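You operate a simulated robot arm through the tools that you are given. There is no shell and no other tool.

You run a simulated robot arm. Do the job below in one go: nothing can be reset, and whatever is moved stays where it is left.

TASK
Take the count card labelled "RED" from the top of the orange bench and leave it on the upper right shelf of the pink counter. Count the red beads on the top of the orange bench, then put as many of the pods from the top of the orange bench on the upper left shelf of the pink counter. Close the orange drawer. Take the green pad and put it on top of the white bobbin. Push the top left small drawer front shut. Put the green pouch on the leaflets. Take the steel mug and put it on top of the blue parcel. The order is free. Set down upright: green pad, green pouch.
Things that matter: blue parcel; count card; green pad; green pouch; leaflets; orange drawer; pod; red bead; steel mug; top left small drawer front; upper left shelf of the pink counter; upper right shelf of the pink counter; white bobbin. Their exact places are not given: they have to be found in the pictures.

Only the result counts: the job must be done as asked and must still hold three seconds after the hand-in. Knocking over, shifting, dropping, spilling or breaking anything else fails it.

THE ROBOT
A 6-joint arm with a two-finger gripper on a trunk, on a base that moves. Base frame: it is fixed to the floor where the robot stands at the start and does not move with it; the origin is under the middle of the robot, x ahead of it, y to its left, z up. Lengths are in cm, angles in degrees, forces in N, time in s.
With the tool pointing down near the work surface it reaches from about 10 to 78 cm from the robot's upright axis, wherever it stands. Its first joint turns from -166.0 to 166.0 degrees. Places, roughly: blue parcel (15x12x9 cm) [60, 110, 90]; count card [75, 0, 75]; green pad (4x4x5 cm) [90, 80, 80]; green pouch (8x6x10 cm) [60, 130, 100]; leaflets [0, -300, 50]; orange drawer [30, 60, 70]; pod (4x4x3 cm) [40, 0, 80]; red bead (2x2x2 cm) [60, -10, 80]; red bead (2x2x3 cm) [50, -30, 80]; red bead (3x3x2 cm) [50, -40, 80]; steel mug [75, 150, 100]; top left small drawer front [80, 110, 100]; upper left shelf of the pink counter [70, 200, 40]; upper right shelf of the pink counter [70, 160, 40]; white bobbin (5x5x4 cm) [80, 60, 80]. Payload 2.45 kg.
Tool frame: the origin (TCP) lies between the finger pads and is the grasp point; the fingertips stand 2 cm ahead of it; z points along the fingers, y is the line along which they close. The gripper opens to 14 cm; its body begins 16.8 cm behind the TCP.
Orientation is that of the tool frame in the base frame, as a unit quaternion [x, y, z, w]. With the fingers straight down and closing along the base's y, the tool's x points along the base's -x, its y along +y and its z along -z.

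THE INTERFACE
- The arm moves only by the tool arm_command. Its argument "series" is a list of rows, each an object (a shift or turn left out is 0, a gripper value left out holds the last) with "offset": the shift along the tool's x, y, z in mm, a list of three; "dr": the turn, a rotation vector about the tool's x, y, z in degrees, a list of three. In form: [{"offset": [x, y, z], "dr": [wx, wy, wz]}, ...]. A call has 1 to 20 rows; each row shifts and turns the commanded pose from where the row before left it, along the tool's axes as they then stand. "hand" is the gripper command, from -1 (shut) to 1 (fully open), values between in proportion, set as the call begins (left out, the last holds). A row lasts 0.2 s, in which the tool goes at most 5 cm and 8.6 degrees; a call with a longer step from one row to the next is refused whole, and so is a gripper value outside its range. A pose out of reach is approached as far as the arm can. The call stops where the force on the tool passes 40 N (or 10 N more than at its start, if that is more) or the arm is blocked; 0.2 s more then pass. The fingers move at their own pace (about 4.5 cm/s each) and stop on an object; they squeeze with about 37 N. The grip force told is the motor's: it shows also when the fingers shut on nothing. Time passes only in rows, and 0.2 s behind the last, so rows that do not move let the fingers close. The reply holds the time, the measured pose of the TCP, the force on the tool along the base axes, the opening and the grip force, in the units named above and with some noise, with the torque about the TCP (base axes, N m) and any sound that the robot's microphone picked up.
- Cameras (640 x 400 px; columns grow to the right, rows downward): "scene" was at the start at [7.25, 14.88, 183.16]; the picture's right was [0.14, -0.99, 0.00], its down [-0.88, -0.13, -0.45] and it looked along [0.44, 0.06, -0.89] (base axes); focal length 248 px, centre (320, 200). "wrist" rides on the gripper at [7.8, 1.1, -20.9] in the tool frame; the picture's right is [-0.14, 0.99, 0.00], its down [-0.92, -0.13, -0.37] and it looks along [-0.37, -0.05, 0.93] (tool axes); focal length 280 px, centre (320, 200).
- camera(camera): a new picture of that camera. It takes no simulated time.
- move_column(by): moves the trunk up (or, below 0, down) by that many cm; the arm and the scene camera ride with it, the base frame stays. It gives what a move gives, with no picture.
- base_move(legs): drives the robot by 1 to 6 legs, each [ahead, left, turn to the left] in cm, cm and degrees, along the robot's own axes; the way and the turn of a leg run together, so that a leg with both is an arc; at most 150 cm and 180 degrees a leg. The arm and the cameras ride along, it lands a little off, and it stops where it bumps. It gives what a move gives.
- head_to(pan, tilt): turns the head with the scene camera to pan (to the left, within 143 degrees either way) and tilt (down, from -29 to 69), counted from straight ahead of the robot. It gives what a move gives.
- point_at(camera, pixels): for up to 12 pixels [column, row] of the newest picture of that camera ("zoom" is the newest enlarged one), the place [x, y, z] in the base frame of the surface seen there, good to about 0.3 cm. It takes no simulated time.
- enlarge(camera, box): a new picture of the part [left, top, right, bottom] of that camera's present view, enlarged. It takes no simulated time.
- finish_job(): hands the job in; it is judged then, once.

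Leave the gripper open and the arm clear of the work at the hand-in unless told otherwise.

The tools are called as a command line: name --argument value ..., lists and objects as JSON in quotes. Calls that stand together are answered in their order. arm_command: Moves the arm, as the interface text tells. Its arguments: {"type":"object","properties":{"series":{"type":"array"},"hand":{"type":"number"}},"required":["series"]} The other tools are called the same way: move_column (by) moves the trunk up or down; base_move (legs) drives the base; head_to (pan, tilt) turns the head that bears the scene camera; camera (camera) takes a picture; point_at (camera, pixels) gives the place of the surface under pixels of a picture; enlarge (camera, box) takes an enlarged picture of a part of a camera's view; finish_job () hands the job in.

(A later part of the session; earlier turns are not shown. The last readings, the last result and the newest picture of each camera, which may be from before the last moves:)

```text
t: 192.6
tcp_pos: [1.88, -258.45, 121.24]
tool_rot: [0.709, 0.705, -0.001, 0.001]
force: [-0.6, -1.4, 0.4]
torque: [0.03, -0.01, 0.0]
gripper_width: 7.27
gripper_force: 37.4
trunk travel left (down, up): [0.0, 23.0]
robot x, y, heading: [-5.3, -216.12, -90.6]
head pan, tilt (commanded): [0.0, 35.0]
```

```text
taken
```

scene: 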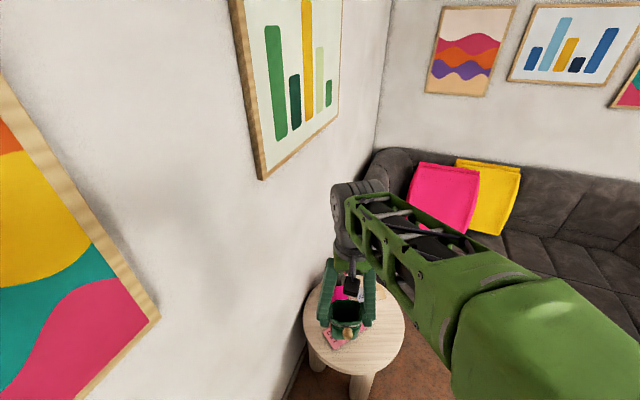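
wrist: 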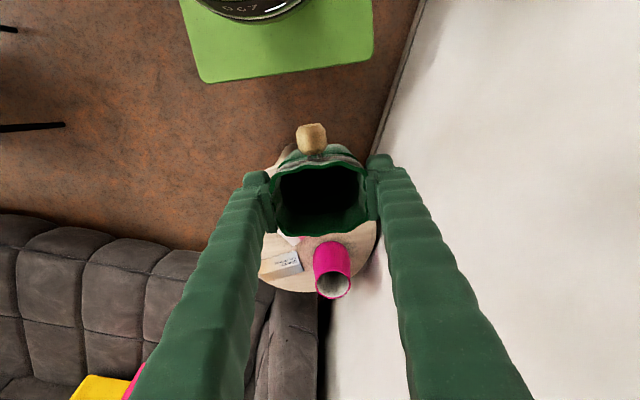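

I bring the pouch over the leaflets at (−5.5,−289.5), still high.

arm_command --series '[{"offset": [-44.4, -10.3, 10]}, {"offset": [-44.4, -10.3, 10]}, {"offset": [-44.4, -10.3, 10]}, {"offset": [-44.4, -10.3, 10]}, {"offset": [-44.4, -10.3, 10]}, {"offset": [-44.4, -10.3, 10]}, {"offset": [-44.4, -10.3, 10]}, {"offset": [0, 0, 0]}]'

head_to --pan 0 --tilt 50

camera --camera "scene"

camera --camera "wrist"

```text
t: 194.4
tcp_pos: [-5.4, -289.43, 114.44]
tool_rot: [0.709, 0.705, -0.001, 0.001]
force: [0.2, 1.0, 0.9]
torque: [0.02, 0.01, 0.01]
gripper_width: 7.27
gripper_force: 36.7
trunk travel left (down, up): [0.0, 23.0]
robot x, y, heading: [-5.5, -215.96, -90.7]
head pan, tilt (commanded): [0.0, 35.0]
```

```text
t: 195.2
tcp_pos: [-5.39, -289.35, 114.31]
tool_rot: [0.708, 0.706, 0.0, 0.001]
force: [1.2, -0.3, -0.1]
torque: [0.0, 0.0, 0.0]
gripper_width: 7.24
gripper_force: 36.9
trunk travel left (down, up): [0.0, 23.0]
robot x, y, heading: [-5.73, -216.02, -90.3]
head pan, tilt (commanded): [0.0, 50.0]
```

```text
taken
```

scene: 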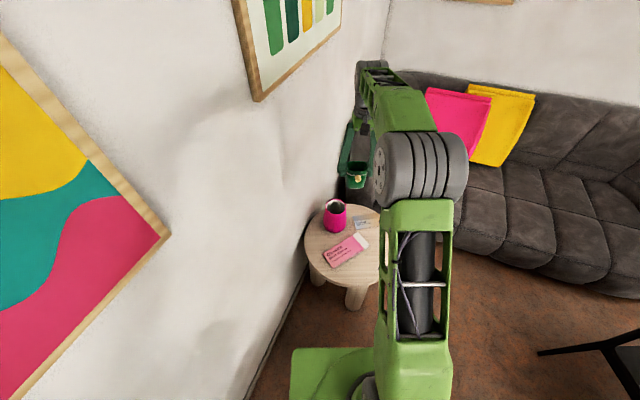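

```text
taken
```

wrist: 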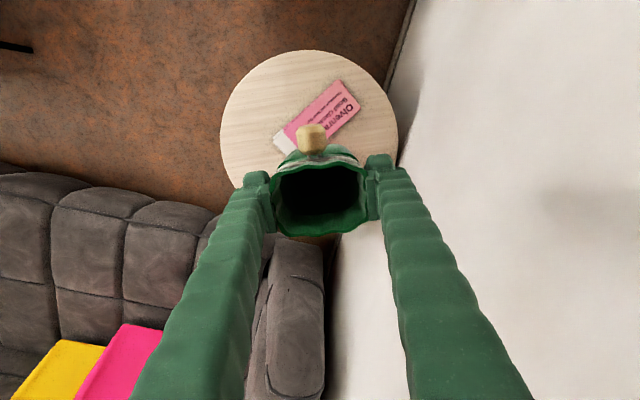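

enlarge --camera "scene" --box '[295, 190, 395, 290]'

point_at --camera "zoom" --pixels '[[190, 240], [225, 300], [400, 205], [360, 165], [290, 230], [240, 110], [290, 110], [265, 85], [265, 150], [400, 130], [430, 160]]'

```text
4.00 times, centred on (345, 240) of scene
```

zoom: 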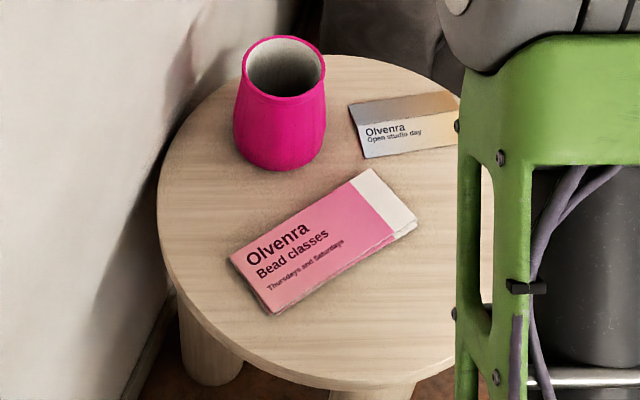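

```text
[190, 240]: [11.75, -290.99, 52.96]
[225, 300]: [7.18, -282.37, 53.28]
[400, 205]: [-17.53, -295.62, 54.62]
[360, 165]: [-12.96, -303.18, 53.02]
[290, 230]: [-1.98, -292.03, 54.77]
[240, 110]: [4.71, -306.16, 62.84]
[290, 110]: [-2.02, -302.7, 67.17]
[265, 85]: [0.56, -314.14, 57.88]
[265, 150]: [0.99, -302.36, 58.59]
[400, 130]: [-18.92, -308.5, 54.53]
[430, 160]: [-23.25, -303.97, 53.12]
```

point_at --camera "zoom" --pixels '[[236, 260], [272, 305], [410, 218], [370, 174], [321, 241], [300, 250], [340, 230]]'

```text
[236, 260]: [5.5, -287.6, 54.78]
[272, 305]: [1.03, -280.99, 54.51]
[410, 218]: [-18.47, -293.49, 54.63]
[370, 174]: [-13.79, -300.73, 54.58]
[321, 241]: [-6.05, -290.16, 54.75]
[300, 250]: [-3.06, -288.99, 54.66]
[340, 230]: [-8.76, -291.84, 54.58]
```

Leaflet stack centre ≈ (−6.2,−290.5), z≈54.6, turned about 34°. I turn the pouch to match, centre it, and lower to about 3 cm above.

arm_command --series '[{"dr": [0, 0, -8.5]}, {"dr": [0, 0, -8.5]}, {"dr": [0, 0, -8.5]}, {"dr": [0, 0, -8.5]}, {"offset": [-4.7, -12.8, 0]}, {"offset": [0, 0, 42]}, {"offset": [0, 0, 42]}, {"offset": [0, 0, 42]}, {"offset": [0, 0, 42]}, {"offset": [0, 0, 42]}, {"offset": [0, 0, 42]}, {"offset": [0, 0, 42]}, {"offset": [0, 0, 42]}, {"offset": [0, 0, 42]}, {"offset": [0, 0, 42]}, {"offset": [0, 0, 42]}, {"offset": [0, 0, 0]}]'

camera --camera "scene"

camera --camera "wrist"

```text
t: 198.8
tcp_pos: [-6.36, -290.66, 68.11]
tool_rot: [0.472, 0.882, 0.0, 0.001]
force: [0.0, 0.3, -0.9]
torque: [0.0, 0.02, 0.0]
gripper_width: 7.24
gripper_force: 37.0
trunk travel left (down, up): [0.0, 23.0]
robot x, y, heading: [-5.7, -216.24, -90.6]
head pan, tilt (commanded): [0.0, 50.0]
```

```text
taken
```

scene: 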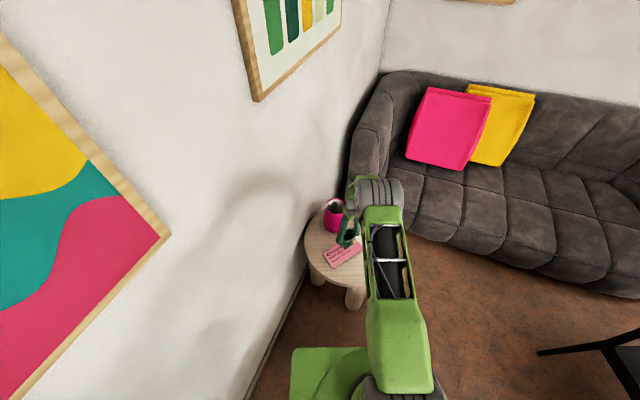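

```text
taken
```

wrist: 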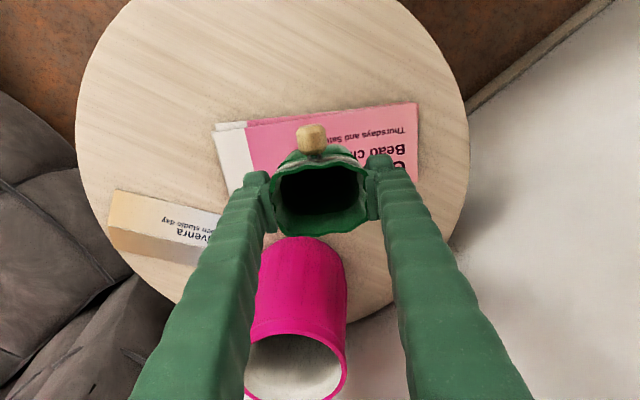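

The pouch hangs over the pink leaflets; the cup is 9 cm clear. I lower gently.

arm_command --series '[{"offset": [0, 0, 20]}, {"offset": [0, 0, 20]}, {"offset": [0, 0, 8]}, {"offset": [0, 0, 0]}]'

arm_command --series '[{"offset": [0, 0, 2]}, {"offset": [0, 0, 2]}, {"offset": [0, 0, 2]}, {"offset": [0, 0, 0]}]'

```text
t: 199.8
tcp_pos: [-6.34, -290.79, 63.49]
tool_rot: [0.472, 0.882, -0.001, 0.001]
force: [0.0, 0.0, -0.8]
torque: [0.01, -0.01, 0.0]
gripper_width: 7.24
gripper_force: 36.7
trunk travel left (down, up): [0.0, 23.0]
robot x, y, heading: [-5.94, -215.89, -90.7]
head pan, tilt (commanded): [0.0, 50.0]
```

```text
t: 200.8
tcp_pos: [-6.34, -290.54, 62.92]
tool_rot: [0.472, 0.882, 0.0, 0.001]
force: [-0.2, 0.0, -0.5]
torque: [-0.01, -0.02, 0.02]
gripper_width: 7.26
gripper_force: 37.0
trunk travel left (down, up): [0.0, 23.0]
robot x, y, heading: [-5.7, -216.15, -90.5]
head pan, tilt (commanded): [0.0, 50.0]
```

arm_command --series '[{"offset": [0, 0, 2]}, {"offset": [0, 0, 2]}, {"offset": [0, 0, 2]}, {"offset": [0, 0, 0]}]'

arm_command --series '[{"offset": [0, 0, 1]}, {"offset": [0, 0, 1]}, {"offset": [0, 0, 1]}, {"offset": [0, 0, 0]}]'

```text
t: 201.8
tcp_pos: [-6.21, -290.58, 62.2]
tool_rot: [0.472, 0.882, 0.0, 0.001]
force: [0.2, -0.1, -0.7]
torque: [-0.01, -0.04, -0.01]
gripper_width: 7.25
gripper_force: 37.2
trunk travel left (down, up): [0.0, 23.0]
robot x, y, heading: [-5.49, -215.94, -90.5]
head pan, tilt (commanded): [0.0, 50.0]
```

```text
t: 202.8
tcp_pos: [-6.33, -290.64, 62.1]
tool_rot: [0.473, 0.881, -0.001, 0.002]
force: [-0.1, 4.5, 16.6]
torque: [0.32, -0.12, 0.0]
gripper_width: 7.25
gripper_force: 36.6
trunk travel left (down, up): [0.0, 23.0]
robot x, y, heading: [-5.72, -216.01, -90.7]
head pan, tilt (commanded): [0.0, 50.0]
```

Contact. I ease off 1 mm and open.

arm_command --series '[{"offset": [0, 0, -1]}, {"offset": [0, 0, 0]}]'

arm_command --series '[{"offset": [0, 0, 0]}, {"offset": [0, 0, 0]}, {"offset": [0, 0, 0]}]' --hand 0.4

camera --camera "wrist"

enlarge --camera "scene" --box '[295, 180, 405, 290]'

```text
t: 203.4
tcp_pos: [-6.31, -290.53, 62.09]
tool_rot: [0.472, 0.882, -0.001, 0.001]
force: [1.9, 0.6, 11.5]
torque: [0.04, -0.13, 0.01]
gripper_width: 7.25
gripper_force: 36.9
trunk travel left (down, up): [0.0, 23.0]
robot x, y, heading: [-5.33, -216.02, -90.7]
head pan, tilt (commanded): [0.0, 50.0]
```

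```text
t: 204.2
tcp_pos: [-6.31, -290.57, 61.89]
tool_rot: [0.472, 0.882, 0.0, 0.001]
force: [0.4, -0.3, 1.2]
torque: [-0.01, -0.02, 0.02]
gripper_width: 9.79
gripper_force: 0.1
trunk travel left (down, up): [0.0, 23.0]
robot x, y, heading: [-5.23, -215.72, -90.4]
head pan, tilt (commanded): [0.0, 50.0]
```

```text
taken
```

wrist: 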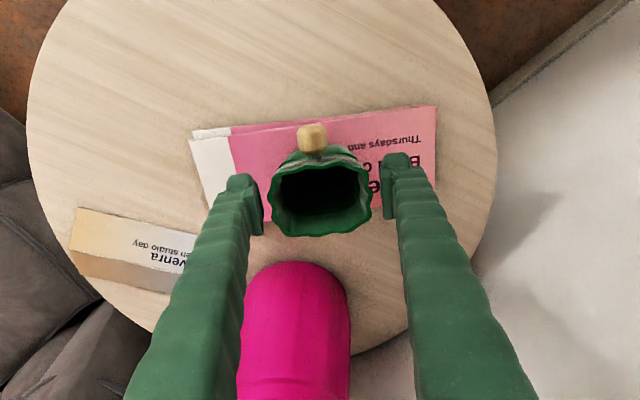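

```text
3.64 times, centred on (350, 235) of scene
```

zoom: 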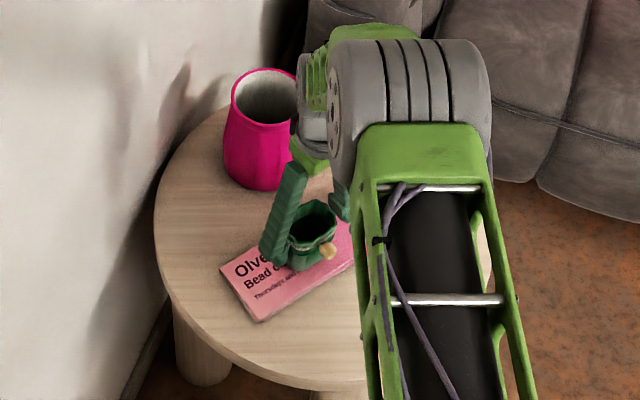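

The pouch stands upright on the leaflets. I rise straight up, undo the yaw and check.

arm_command --series '[{"offset": [0, 0, -20]}, {"offset": [0, 0, -40]}, {"offset": [0, 0, -45]}, {"offset": [0, 0, -45]}, {"offset": [0, 0, -45]}, {"offset": [0, 0, -45]}, {"offset": [0, 0, -45]}, {"offset": [0, 0, -45]}, {"offset": [0, 0, -45]}, {"offset": [0, 0, -45]}, {"offset": [0, 0, -45]}, {"offset": [0, 0, -45]}, {"dr": [0, 0, 8.5]}, {"dr": [0, 0, 8.5]}, {"dr": [0, 0, 8.5]}, {"dr": [0, 0, 8.5]}, {"offset": [45, 0, 0]}, {"offset": [45, 0, 0]}, {"offset": [45, 0, 0]}, {"offset": [45, 0, 0]}]'

camera --camera "scene"

enlarge --camera "scene" --box '[295, 180, 405, 290]'

```text
t: 208.4
tcp_pos: [-6.21, -272.38, 112.87]
tool_rot: [0.709, 0.705, -0.001, 0.001]
force: [0.1, 0.3, 0.9]
torque: [-0.03, -0.02, 0.02]
gripper_width: 9.82
gripper_force: 0.1
trunk travel left (down, up): [0.0, 23.0]
robot x, y, heading: [-5.44, -216.08, -90.7]
head pan, tilt (commanded): [0.0, 50.0]
```

```text
taken
```

scene: 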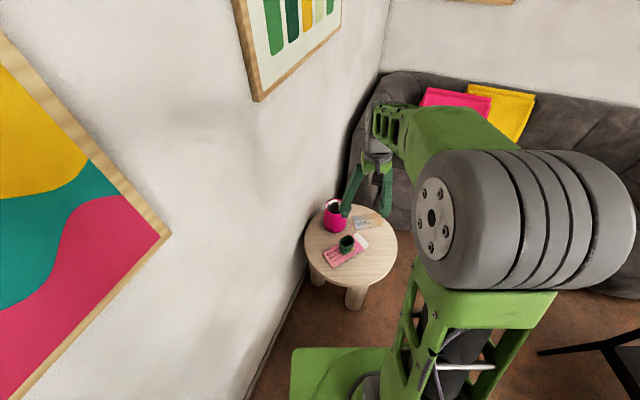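

```text
3.64 times, centred on (350, 235) of scene
```

zoom: 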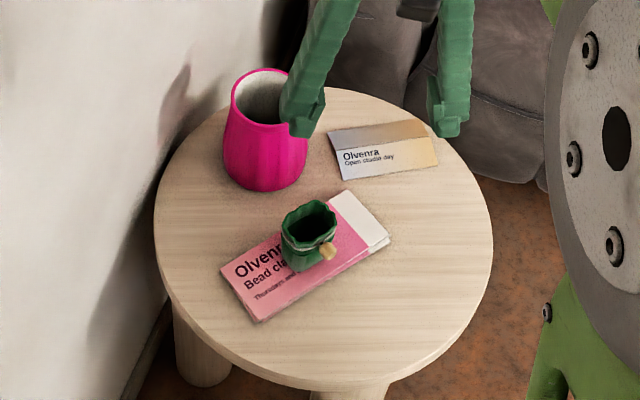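

The pouch is well placed. I now drive back to the bench for the pods: back up, then turn left to face the bench.

arm_command --series '[{"offset": [40, 0, -25]}, {"offset": [40, 0, -25]}, {"offset": [30, 0, -25]}, {"offset": [0, 0, 0]}]'

base_move --legs '[[-150, 0, 0.7], [-54, -7, 0], [0, 0, 90]]'

head_to --pan 0 --tilt 55

camera --camera "scene"

camera --camera "wrist"

```text
t: 209.4
tcp_pos: [-6.26, -261.36, 120.57]
tool_rot: [0.709, 0.705, 0.0, 0.001]
force: [-0.1, 0.3, -0.2]
torque: [-0.04, 0.0, 0.03]
gripper_width: 9.81
gripper_force: 0.1
trunk travel left (down, up): [0.0, 23.0]
robot x, y, heading: [-5.72, -216.12, -90.6]
head pan, tilt (commanded): [0.0, 50.0]
```

```text
t: 223.2
tcp_pos: [36.12, -17.57, 120.56]
tool_rot: [0.003, 1.0, 0.0, 0.001]
force: [0.0, 0.3, -0.2]
torque: [-0.01, -0.01, 0.0]
gripper_width: 9.78
gripper_force: 0.0
trunk travel left (down, up): [0.0, 23.0]
robot x, y, heading: [-9.44, -16.44, -0.8]
head pan, tilt (commanded): [0.0, 50.0]
```

```text
t: 223.9
tcp_pos: [36.26, -17.48, 120.58]
tool_rot: [0.004, 1.0, -0.001, 0.0]
force: [0.6, 0.8, 0.1]
torque: [0.01, 0.0, -0.02]
gripper_width: 9.81
gripper_force: 0.0
trunk travel left (down, up): [0.0, 23.0]
robot x, y, heading: [-9.61, -17.13, -0.8]
head pan, tilt (commanded): [0.0, 55.0]
```

```text
taken
```

scene: 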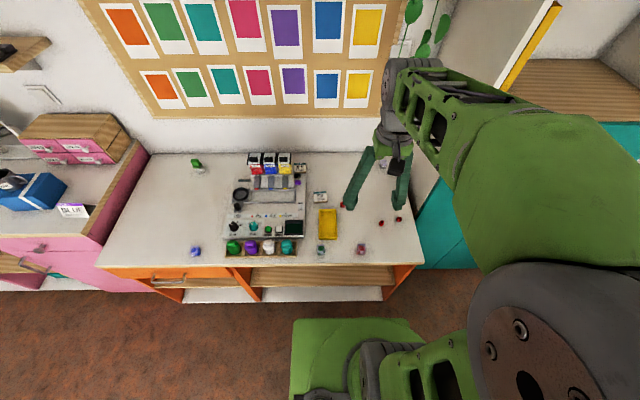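

```text
taken
```

wrist: 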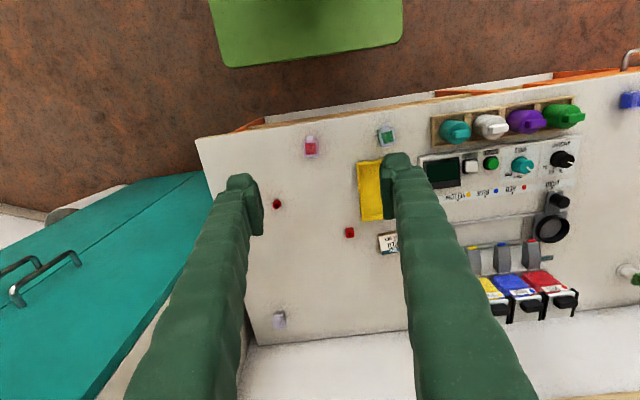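

I re-check the bead count from this view.

enlarge --camera "scene" --box '[100, 130, 270, 280]'

enlarge --camera "scene" --box '[230, 130, 430, 280]'

```text
2.67 times, centred on (185, 205) of scene
```

zoom: 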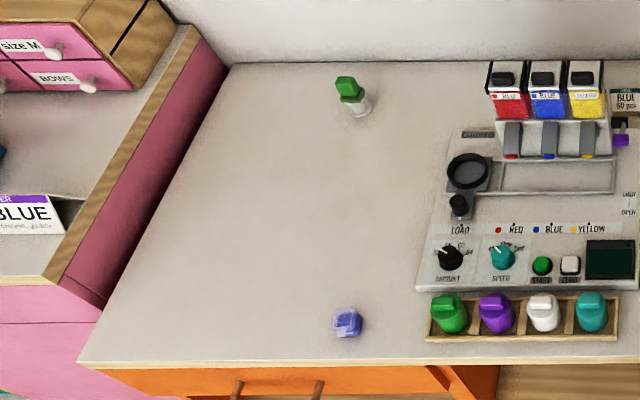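

```text
2.67 times, centred on (330, 205) of scene
```

zoom: 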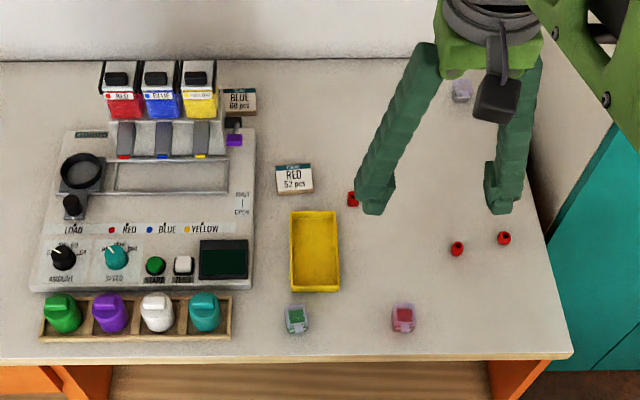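

Three red beads confirmed, so three pods (the clear boxes with lids). I back up 15 cm for a better arm posture and go over the red pod.

base_move --legs '[[-15, 0, 0.8]]'

arm_command --series '[{"offset": [-40, -4, 20]}, {"offset": [-40, -4, 20]}, {"offset": [-40, -4, 20]}, {"offset": [-40, -4, 20]}, {"offset": [-20, -4, 20]}, {"offset": [0, 0, 40]}, {"offset": [0, 0, 0]}]' --hand 0.0

camera --camera "wrist"

```text
t: 225.2
tcp_pos: [21.31, -16.76, 120.53]
tool_rot: [-0.004, 1.0, 0.0, 0.002]
force: [0.4, 0.1, -0.2]
torque: [0.03, -0.05, 0.0]
gripper_width: 9.83
gripper_force: 0.1
trunk travel left (down, up): [0.0, 23.0]
robot x, y, heading: [-23.91, -16.9, 0.2]
head pan, tilt (commanded): [0.0, 55.0]
```

```text
t: 226.8
tcp_pos: [39.67, -18.66, 106.39]
tool_rot: [-0.004, 1.0, 0.0, 0.002]
force: [-0.1, 0.3, -1.2]
torque: [-0.01, 0.02, 0.03]
gripper_width: 6.98
gripper_force: 0.1
trunk travel left (down, up): [0.0, 23.0]
robot x, y, heading: [-23.96, -16.9, 0.3]
head pan, tilt (commanded): [0.0, 55.0]
```

```text
taken
```

wrist: 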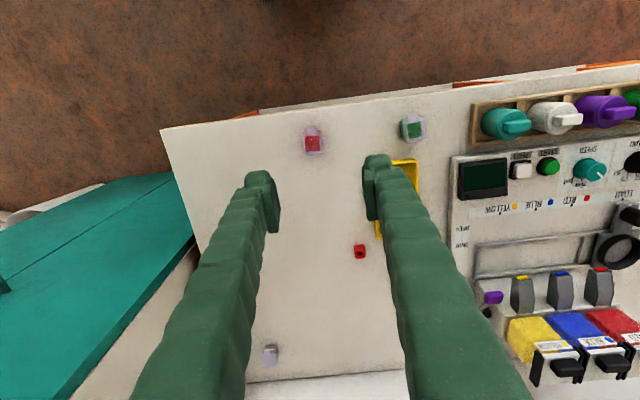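

enlarge --camera "wrist" --box '[270, 100, 450, 190]'

point_at --camera "zoom" --pixels '[[125, 150], [185, 150], [155, 125], [155, 175], [130, 130], [180, 170], [155, 200], [155, 110]]'

```text
3.56 times, centred on (360, 145) of wrist
```

zoom: 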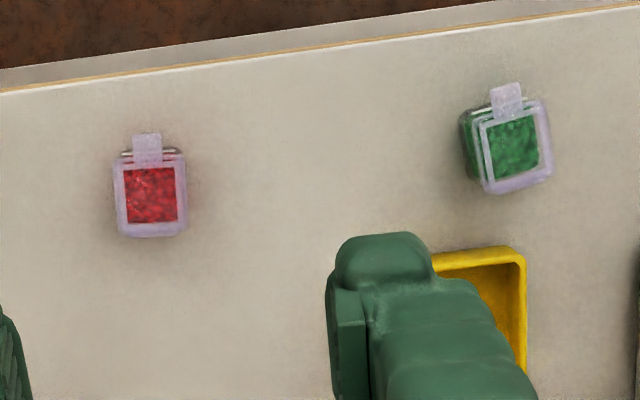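

```text
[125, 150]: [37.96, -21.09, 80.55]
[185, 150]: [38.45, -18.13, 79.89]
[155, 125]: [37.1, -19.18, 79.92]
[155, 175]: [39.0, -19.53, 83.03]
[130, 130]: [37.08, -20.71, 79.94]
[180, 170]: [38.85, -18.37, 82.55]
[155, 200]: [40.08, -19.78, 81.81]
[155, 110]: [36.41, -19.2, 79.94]
```

point_at --camera "zoom" --pixels '[[118, 192], [183, 192], [150, 162], [150, 232], [148, 140], [150, 195]]'

```text
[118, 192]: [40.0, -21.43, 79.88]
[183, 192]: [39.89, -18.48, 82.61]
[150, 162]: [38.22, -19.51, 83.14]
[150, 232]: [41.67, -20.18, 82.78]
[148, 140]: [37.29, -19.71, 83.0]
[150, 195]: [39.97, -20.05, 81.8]
```

Red pod centre ≈ (40.0,−19.9), top z 83. I lower around it.

arm_command --series '[{"offset": [-3, -12.4, 0]}, {"offset": [0, 0, 40]}, {"offset": [0, 0, 40]}, {"offset": [0, 0, 40]}, {"offset": [0, 0, 40]}, {"offset": [0, 0, 40]}, {"offset": [0, 0, 36]}, {"offset": [0, 0, 0]}]'

camera --camera "wrist"

```text
t: 228.6
tcp_pos: [39.8, -20.08, 83.19]
tool_rot: [-0.004, 1.0, 0.0, 0.002]
force: [0.0, 0.0, -0.1]
torque: [0.01, 0.03, 0.02]
gripper_width: 7.01
gripper_force: 0.0
trunk travel left (down, up): [0.0, 23.0]
robot x, y, heading: [-23.82, -16.59, 0.6]
head pan, tilt (commanded): [0.0, 55.0]
```

```text
taken
```

wrist: 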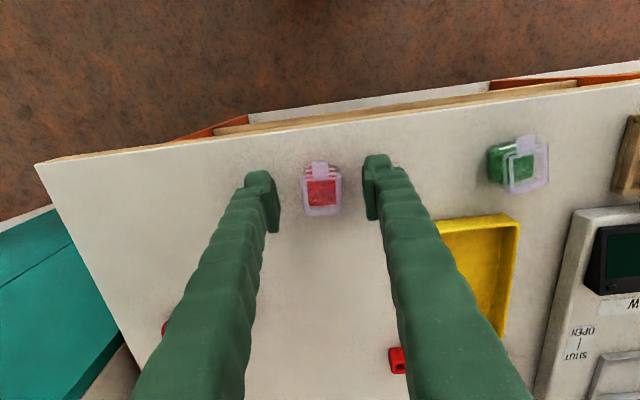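

Before picking, I reconsider: to set things on the counter's shelves the tool must lean forward 30°, so I'll grasp the pods with the same lean. That needs the target to be at the robot's front-left to avoid the wrist's singular pose. I raise, and drive to the right.

arm_command --series '[{"offset": [0, 0, -45]}, {"offset": [0, 0, -45]}, {"offset": [0, 0, -45]}, {"offset": [0, 0, -45]}, {"offset": [0, 0, -45]}, {"offset": [0, 0, -45]}, {"offset": [0, 0, -45]}, {"offset": [0, 0, -40]}, {"offset": [0, 0, 0]}]'

base_move --legs '[[0, -59, 0], [10, 0, 0]]'

arm_command --series '[{"offset": [15, 45, 0]}, {"offset": [15, 45, 0]}, {"offset": [15, 45, 0]}, {"offset": [15, 45, 0]}, {"offset": [15, 45, 0]}, {"offset": [15, 45, 0]}, {"offset": [15, 45, 0]}, {"offset": [0, 45, 0]}, {"offset": [0, 45, 0]}, {"offset": [0, 45, 0]}, {"offset": [0, 45, 0]}, {"offset": [0, 45, 0]}, {"offset": [0, 45, 0]}, {"offset": [0, 0, 0]}]'

```text
t: 230.6
tcp_pos: [39.64, -20.03, 118.49]
tool_rot: [-0.003, 1.0, 0.0, 0.001]
force: [0.1, -0.1, 0.1]
torque: [-0.01, -0.01, 0.01]
gripper_width: 7.0
gripper_force: 0.1
trunk travel left (down, up): [0.0, 23.0]
robot x, y, heading: [-23.92, -16.55, 0.0]
head pan, tilt (commanded): [0.0, 55.0]
```

```text
t: 237.1
tcp_pos: [49.4, -81.3, 118.44]
tool_rot: [0.003, 1.0, 0.0, 0.001]
force: [0.5, -0.5, 0.3]
torque: [0.01, 0.05, 0.0]
gripper_width: 6.99
gripper_force: 0.0
trunk travel left (down, up): [0.0, 23.0]
robot x, y, heading: [-14.39, -77.12, -0.6]
head pan, tilt (commanded): [0.0, 55.0]
```

```text
t: 240.1
tcp_pos: [39.27, -22.52, 118.41]
tool_rot: [0.004, 1.0, 0.0, 0.001]
force: [-0.7, 0.9, 0.7]
torque: [-0.02, -0.02, 0.02]
gripper_width: 6.99
gripper_force: 0.1
trunk travel left (down, up): [0.0, 23.0]
robot x, y, heading: [-14.25, -76.98, -0.9]
head pan, tilt (commanded): [0.0, 55.0]
```

Now I tilt the tool 30° forward here, slowly.

arm_command --series '[{"dr": [0, -5, 0]}, {"dr": [0, -5, 0]}, {"dr": [0, -5, 0]}, {"dr": [0, -5, 0]}, {"dr": [0, -5, 0]}, {"dr": [0, -5, 0]}, {"offset": [0, 0, 0]}]'

camera --camera "wrist"

```text
t: 241.7
tcp_pos: [39.2, -22.61, 118.44]
tool_rot: [0.004, 0.966, 0.0, 0.26]
force: [-0.9, 0.3, 0.9]
torque: [0.01, -0.04, 0.01]
gripper_width: 7.01
gripper_force: 0.2
trunk travel left (down, up): [0.0, 23.0]
robot x, y, heading: [-13.83, -76.56, -0.7]
head pan, tilt (commanded): [0.0, 55.0]
```

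```text
taken
```

wrist: 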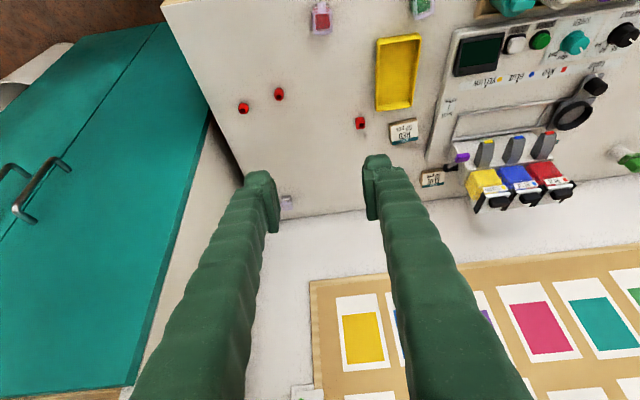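

Reachable. I lower toward the red pod, first to z≈90.

arm_command --series '[{"offset": [20, 4, 34.6]}, {"offset": [20, 4, 34.6]}, {"offset": [20, 4, 34.6]}, {"offset": [20, 4, 34.6]}, {"offset": [20, 4, 34.6]}, {"offset": [20, 4, 34.6]}, {"offset": [20, 3, 34.6]}, {"offset": [0, 0, 0]}]'

camera --camera "wrist"

```text
t: 243.5
tcp_pos: [39.47, -19.89, 90.53]
tool_rot: [0.004, 0.966, 0.0, 0.259]
force: [-0.4, -0.3, -0.1]
torque: [-0.03, 0.03, -0.01]
gripper_width: 7.03
gripper_force: 0.1
trunk travel left (down, up): [0.0, 23.0]
robot x, y, heading: [-14.13, -77.1, -0.8]
head pan, tilt (commanded): [0.0, 55.0]
```

```text
taken
```

wrist: 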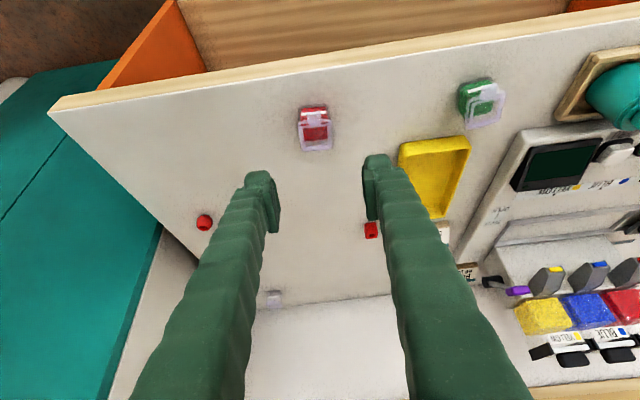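

arm_command --series '[{"offset": [13.3, 0, 21.2]}, {"offset": [13.3, 0, 21.2]}, {"offset": [13.3, 0, 21.2]}, {"offset": [0, 0, 0]}]'

camera --camera "wrist"

```text
t: 244.5
tcp_pos: [39.24, -19.89, 82.99]
tool_rot: [0.003, 0.966, -0.002, 0.259]
force: [0.7, 0.2, 0.5]
torque: [0.0, -0.02, 0.01]
gripper_width: 7.0
gripper_force: 0.0
trunk travel left (down, up): [0.0, 23.0]
robot x, y, heading: [-14.11, -76.76, -0.9]
head pan, tilt (commanded): [0.0, 55.0]
```

```text
taken
```

wrist: 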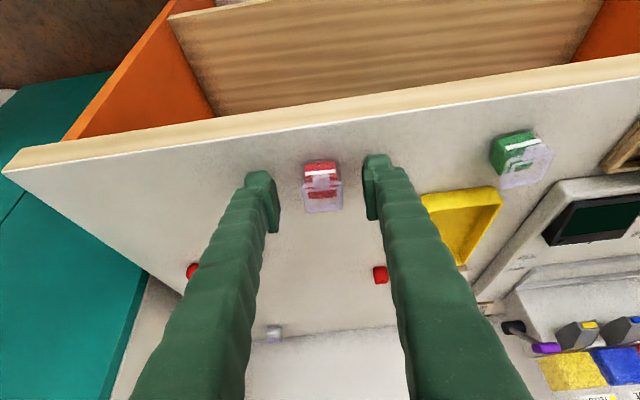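

The pod is between the fingertips. I close.

arm_command --series '[{"offset": [0, 0, 0]}, {"offset": [0, 0, 0]}, {"offset": [0, 0, 0]}, {"offset": [0, 0, 0]}, {"offset": [0, 0, 0]}, {"offset": [0, 0, 0]}]' --hand -1

arm_command --series '[{"offset": [-10, 0, -17.3]}, {"offset": [-10, 0, -17.3]}, {"offset": [0, 0, 0]}]'

enlarge --camera "wrist" --box '[240, 110, 400, 240]'

```text
t: 245.9
tcp_pos: [39.23, -20.0, 83.09]
tool_rot: [0.004, 0.966, -0.001, 0.26]
force: [-0.1, 0.3, 0.1]
torque: [-0.02, -0.02, 0.02]
gripper_width: 3.0
gripper_force: 37.3
trunk travel left (down, up): [0.0, 23.0]
robot x, y, heading: [-14.05, -76.96, -1.0]
head pan, tilt (commanded): [0.0, 55.0]
```

```text
t: 246.7
tcp_pos: [39.22, -19.97, 87.03]
tool_rot: [0.003, 0.966, 0.0, 0.259]
force: [-0.3, 1.0, 0.2]
torque: [0.0, -0.02, 0.02]
gripper_width: 2.97
gripper_force: 36.8
trunk travel left (down, up): [0.0, 23.0]
robot x, y, heading: [-14.24, -77.37, -0.7]
head pan, tilt (commanded): [0.0, 55.0]
```

```text
3.08 times, centred on (320, 175) of wrist
```

zoom: 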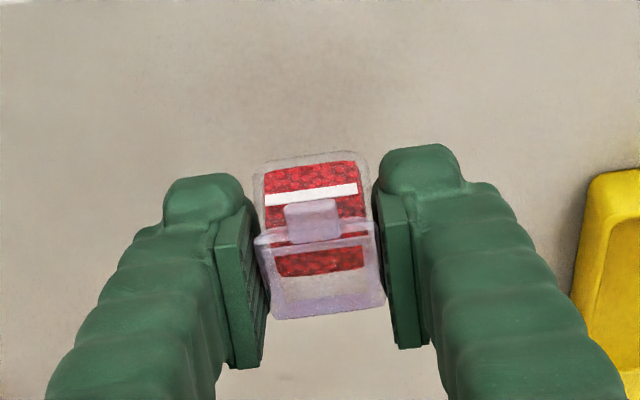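

Held. I lift to z≈118 and drive left to the counter's shelf bays.

arm_command --series '[{"offset": [-19.4, 0, -33.6]}, {"offset": [-19.4, 0, -33.6]}, {"offset": [-19.4, 0, -33.6]}, {"offset": [-19.4, 0, -33.6]}, {"offset": [-19.4, 0, -33.6]}, {"offset": [-19.4, 0, -33.6]}, {"offset": [-19.4, 0, -33.6]}, {"offset": [-19.4, 0, -33.6]}, {"offset": [0, 0, 0]}]'

base_move --legs '[[0, 150, 0.8], [0, 58, 0]]'

head_to --pan 35 --tilt 50

camera --camera "scene"

camera --camera "wrist"

```text
t: 248.7
tcp_pos: [39.05, -19.84, 118.06]
tool_rot: [0.004, 0.966, -0.001, 0.259]
force: [0.9, -0.1, -0.2]
torque: [0.0, -0.02, 0.0]
gripper_width: 2.99
gripper_force: 36.5
trunk travel left (down, up): [0.0, 23.0]
robot x, y, heading: [-14.4, -76.78, -0.7]
head pan, tilt (commanded): [0.0, 55.0]
```

```text
t: 267.1
tcp_pos: [35.93, 189.05, 118.07]
tool_rot: [-0.011, 0.966, 0.003, 0.259]
force: [0.0, -0.3, -0.7]
torque: [-0.04, -0.05, 0.01]
gripper_width: 2.99
gripper_force: 37.0
trunk travel left (down, up): [0.0, 23.0]
robot x, y, heading: [-15.72, 130.29, 1.0]
head pan, tilt (commanded): [0.0, 55.0]
```

```text
t: 268.1
tcp_pos: [35.99, 189.06, 117.99]
tool_rot: [-0.012, 0.966, 0.003, 0.259]
force: [-0.3, 0.4, -0.4]
torque: [-0.02, -0.03, -0.01]
gripper_width: 2.99
gripper_force: 36.7
trunk travel left (down, up): [0.0, 23.0]
robot x, y, heading: [-15.4, 130.27, 1.1]
head pan, tilt (commanded): [35.0, 50.0]
```

```text
taken
```

scene: 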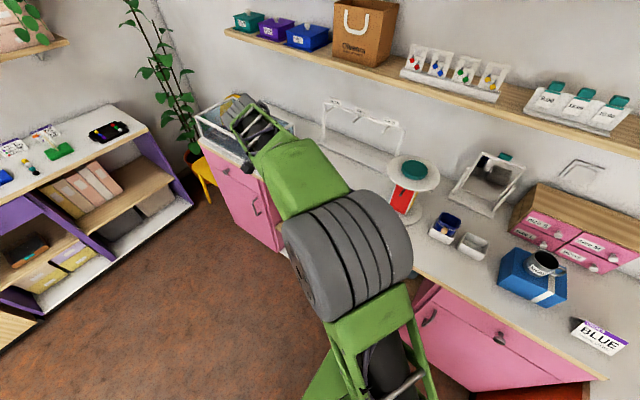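

```text
taken
```

wrist: 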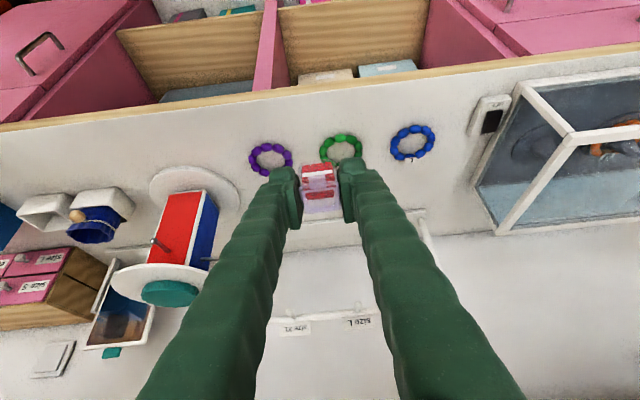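

The wrist view shows two bays with wooden shelves: right bay left of the divider (268,45), left bay right of it (image is upside down). I measure.

point_at --camera "wrist" --pixels '[[130, 50], [250, 30], [190, 60], [160, 95], [268, 45], [290, 25], [420, 15], [350, 50], [300, 75], [440, 40], [265, 90], [190, 90]]'

enlarge --camera "wrist" --box '[90, 0, 460, 110]'

```text
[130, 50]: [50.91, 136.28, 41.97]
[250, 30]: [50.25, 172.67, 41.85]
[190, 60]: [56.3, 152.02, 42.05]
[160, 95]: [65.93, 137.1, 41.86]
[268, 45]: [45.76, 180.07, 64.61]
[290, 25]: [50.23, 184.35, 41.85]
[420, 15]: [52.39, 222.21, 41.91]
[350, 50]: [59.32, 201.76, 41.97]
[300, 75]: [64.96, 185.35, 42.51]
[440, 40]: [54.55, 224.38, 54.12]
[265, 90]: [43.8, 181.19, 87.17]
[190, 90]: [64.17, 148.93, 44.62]
```

```text
1.73 times, centred on (275, 55) of wrist
```

zoom: 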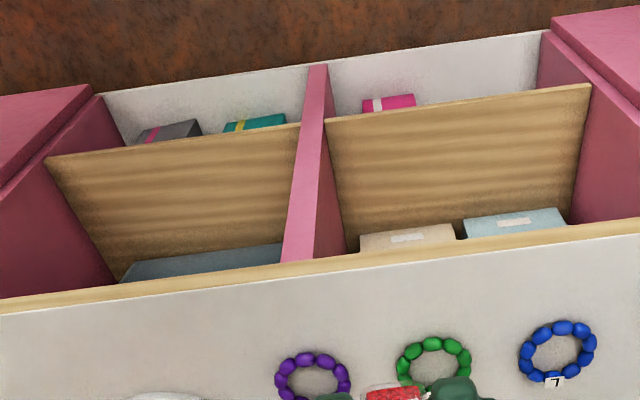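

point_at --camera "zoom" --pixels '[[330, 125], [450, 108], [580, 88], [450, 103], [60, 158], [180, 143], [290, 126], [420, 100], [400, 235], [510, 215], [455, 255], [310, 75]]'

```text
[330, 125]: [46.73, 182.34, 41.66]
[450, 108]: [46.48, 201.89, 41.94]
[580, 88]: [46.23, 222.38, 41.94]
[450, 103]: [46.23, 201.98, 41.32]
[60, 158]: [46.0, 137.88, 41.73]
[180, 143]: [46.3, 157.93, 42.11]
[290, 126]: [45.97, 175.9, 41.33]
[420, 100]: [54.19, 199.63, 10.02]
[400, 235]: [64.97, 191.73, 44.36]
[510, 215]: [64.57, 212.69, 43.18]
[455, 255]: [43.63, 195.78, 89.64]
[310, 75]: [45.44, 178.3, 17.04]
```

Shelf top z=42, front edge x=46.2, free up to x≈64; left bay y≈182–223, right bay y≈133–178. I shift the robot 14 cm left to put the first pod around y≈203.

base_move --legs '[[0, 14, -1.0]]'

arm_command --series '[{"offset": [20, 0, 34.6]}, {"offset": [20, 0, 34.6]}, {"offset": [20, 0, 34.6]}, {"offset": [20, 0, 34.6]}, {"offset": [20, 0, 34.6]}, {"offset": [20, 0, 34.6]}, {"offset": [20, 0, 34.6]}, {"offset": [20, 0, 34.6]}, {"offset": [0, 0, 0]}]'

camera --camera "wrist"

camera --camera "scene"

```text
t: 270.1
tcp_pos: [36.81, 202.43, 118.07]
tool_rot: [-0.002, 0.966, 0.0, 0.26]
force: [-0.3, -0.1, -0.6]
torque: [-0.04, 0.01, -0.02]
gripper_width: 2.97
gripper_force: 37.3
trunk travel left (down, up): [0.0, 23.0]
robot x, y, heading: [-15.68, 144.62, 0.2]
head pan, tilt (commanded): [35.0, 50.0]
```

```text
t: 272.1
tcp_pos: [37.01, 202.44, 85.95]
tool_rot: [-0.003, 0.966, 0.002, 0.26]
force: [0.5, 1.1, -0.9]
torque: [-0.03, -0.02, 0.02]
gripper_width: 3.02
gripper_force: 36.9
trunk travel left (down, up): [0.0, 23.0]
robot x, y, heading: [-15.89, 144.38, 0.1]
head pan, tilt (commanded): [35.0, 50.0]
```

```text
taken
```

wrist: 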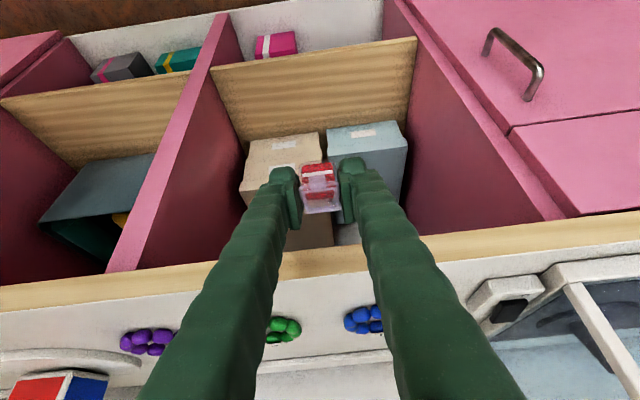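

```text
taken
```

scene: 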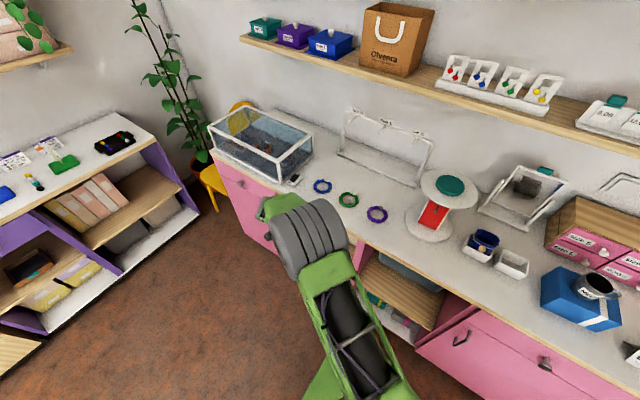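

I continue down to z≈52 in front of the bay.

arm_command --series '[{"offset": [20, 0, 34.6]}, {"offset": [20, 0, 34.6]}, {"offset": [20, 0, 34.6]}, {"offset": [20, 0, 34.6]}, {"offset": [20, 0, 34.6]}, {"offset": [20, 0, 34.6]}, {"offset": [20, 0, 34.6]}, {"offset": [20, 0, 34.6]}, {"offset": [0, 0, 0]}]'

camera --camera "wrist"

camera --camera "scene"

```text
t: 274.1
tcp_pos: [36.95, 202.46, 54.05]
tool_rot: [-0.003, 0.966, 0.001, 0.26]
force: [0.5, -0.6, -0.8]
torque: [-0.01, 0.02, -0.01]
gripper_width: 3.02
gripper_force: 37.3
trunk travel left (down, up): [0.0, 23.0]
robot x, y, heading: [-15.64, 144.47, -0.1]
head pan, tilt (commanded): [35.0, 50.0]
```

```text
taken
```

wrist: 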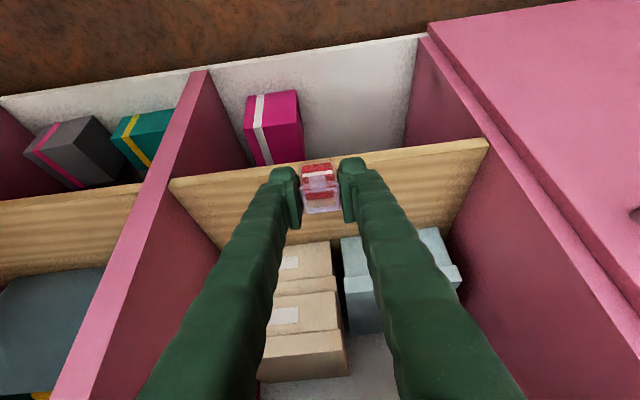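

```text
taken
```

scene: 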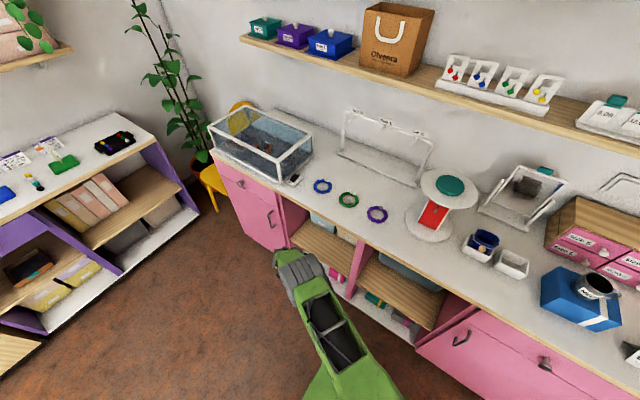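

The shelf is free in front of the boxes. I move forward over the shelf to x≈52.

arm_command --series '[{"offset": [-24, 0, 18.5]}, {"offset": [-24, 0, 18.5]}, {"offset": [-24, 0, 18.5]}, {"offset": [-24, 0, 18.5]}, {"offset": [-24, 0, 18.5]}, {"offset": [0, 0, 0]}]'

camera --camera "wrist"

camera --camera "scene"

```text
t: 275.4
tcp_pos: [48.96, 201.7, 52.94]
tool_rot: [-0.003, 0.966, 0.002, 0.26]
force: [-0.6, 0.6, 0.6]
torque: [0.01, -0.03, 0.03]
gripper_width: 3.01
gripper_force: 37.1
out of reach, approached as far as the arm can: row 4, 5
trunk travel left (down, up): [0.0, 23.0]
robot x, y, heading: [-15.75, 144.49, 0.1]
head pan, tilt (commanded): [35.0, 50.0]
```

```text
taken
```

wrist: 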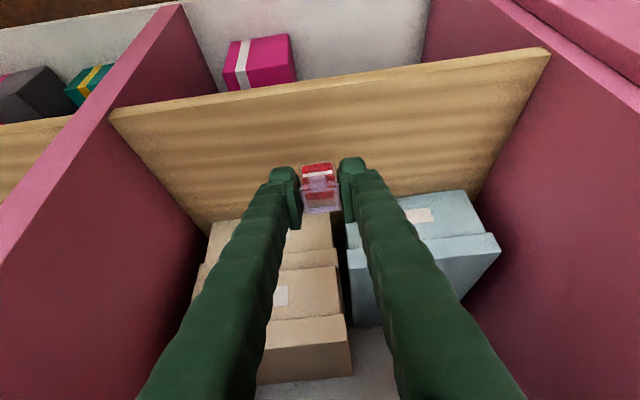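

```text
taken
```

scene: 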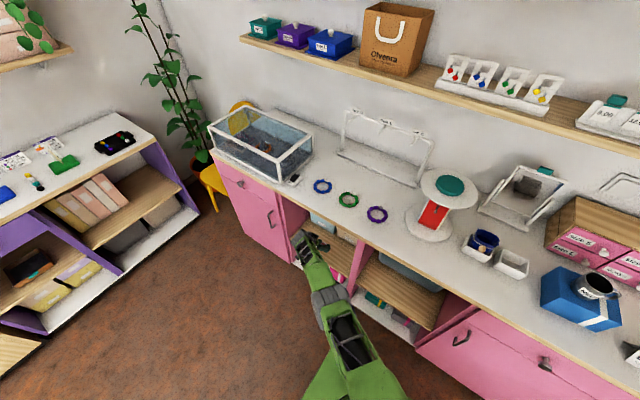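

The arm is stretched; the robot must stand closer. I retreat from the bay, drive 15 cm left with the arm counter-moving, then 11 cm ahead.

arm_command --series '[{"offset": [29, 0, -19.7]}, {"offset": [29, 0, -19.7]}, {"offset": [29, 0, -19.7]}, {"offset": [29, 0, -19.7]}, {"offset": [0, -40, 0]}, {"offset": [0, -40, 0]}, {"offset": [0, -40, 0]}, {"offset": [0, -30, 0]}, {"offset": [0, 0, 0]}]'

base_move --legs '[[0, 16, 0], [11, 0, 0]]'

camera --camera "wrist"

```text
t: 277.4
tcp_pos: [43.47, 204.52, 52.15]
tool_rot: [-0.002, 0.966, -0.001, 0.259]
force: [-0.1, 0.3, -0.4]
torque: [0.0, 0.02, -0.01]
gripper_width: 2.99
gripper_force: 36.8
out of reach, approached as far as the arm can: row 1, 2, 3, 4, 5, 6, 7, 8
trunk travel left (down, up): [0.0, 23.0]
robot x, y, heading: [-15.57, 144.62, -0.0]
head pan, tilt (commanded): [35.0, 50.0]
```

```text
t: 279.9
tcp_pos: [43.97, 220.83, 52.15]
tool_rot: [-0.004, 0.967, -0.001, 0.256]
force: [-2.3, 1.1, -0.5]
torque: [-0.04, 0.02, 0.09]
gripper_width: 2.98
gripper_force: 37.0
trunk travel left (down, up): [0.0, 23.0]
robot x, y, heading: [-15.0, 160.94, 0.1]
head pan, tilt (commanded): [35.0, 50.0]
stopped in leg 2: the force on the tool passed its limit at 60 N (the readings are from after the stop); the commanded pose is now the measured one
```

```text
taken
```

wrist: 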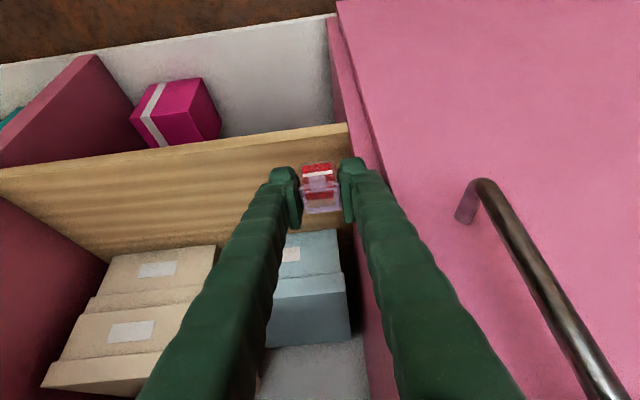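

The arm didn't retreat as asked, and the following drive touched the bay's left panel and stopped. I undo the sideways drive first.

base_move --legs '[[0, -14, 0]]'

camera --camera "wrist"

camera --camera "scene"

```text
t: 281.8
tcp_pos: [44.01, 206.75, 52.25]
tool_rot: [-0.004, 0.967, -0.002, 0.256]
force: [-0.1, 0.5, -0.4]
torque: [-0.02, -0.02, 0.03]
gripper_width: 3.04
gripper_force: 37.3
trunk travel left (down, up): [0.0, 23.0]
robot x, y, heading: [-14.63, 146.31, -0.0]
head pan, tilt (commanded): [35.0, 50.0]
```

```text
taken
```

wrist: 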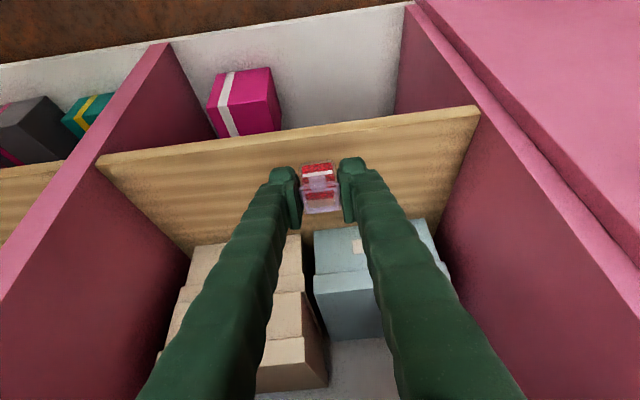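

```text
taken
```

scene: 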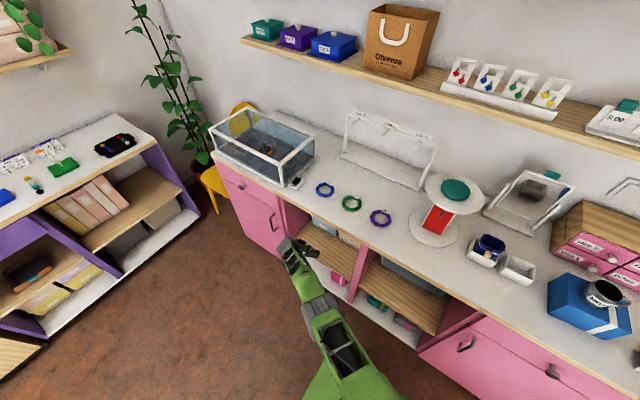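

The pod is still held. I try a small retreat up and back to see how the arm responds.

arm_command --series '[{"offset": [10, 0, -15]}, {"offset": [10, 0, -15]}, {"offset": [0, 0, 0]}]'

```text
t: 282.6
tcp_pos: [41.46, 208.08, 52.14]
tool_rot: [-0.003, 0.967, -0.002, 0.256]
force: [0.4, 0.5, -1.5]
torque: [-0.01, 0.01, -0.03]
gripper_width: 3.0
gripper_force: 36.9
out of reach, approached as far as the arm can: row 1, 2
trunk travel left (down, up): [0.0, 23.0]
robot x, y, heading: [-14.53, 146.61, -0.1]
head pan, tilt (commanded): [35.0, 50.0]
```

The arm is overstretched (elbow past straight), so purely inward moves don't work. I drive back 25 cm to free space before un-stretching it.

base_move --legs '[[-25, 0, 0]]'

head_to --pan 45 --tilt 60

camera --camera "scene"

```text
t: 284.4
tcp_pos: [16.78, 208.0, 52.13]
tool_rot: [-0.003, 0.967, -0.002, 0.256]
force: [0.7, 0.8, -0.5]
torque: [0.02, -0.02, 0.01]
gripper_width: 3.02
gripper_force: 37.1
trunk travel left (down, up): [0.0, 23.0]
robot x, y, heading: [-39.65, 146.45, 0.2]
head pan, tilt (commanded): [35.0, 50.0]
```

```text
t: 285.1
tcp_pos: [16.67, 207.99, 52.23]
tool_rot: [-0.002, 0.967, -0.002, 0.256]
force: [-0.3, -0.5, 0.0]
torque: [-0.01, 0.02, 0.0]
gripper_width: 3.0
gripper_force: 36.7
trunk travel left (down, up): [0.0, 23.0]
robot x, y, heading: [-39.46, 146.69, -0.0]
head pan, tilt (commanded): [45.0, 60.0]
```

```text
taken
```

scene: 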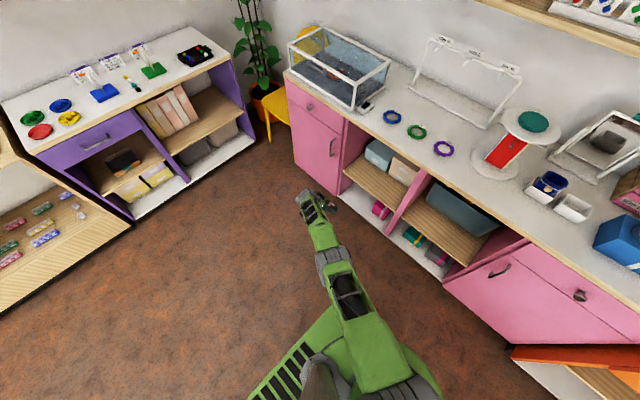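

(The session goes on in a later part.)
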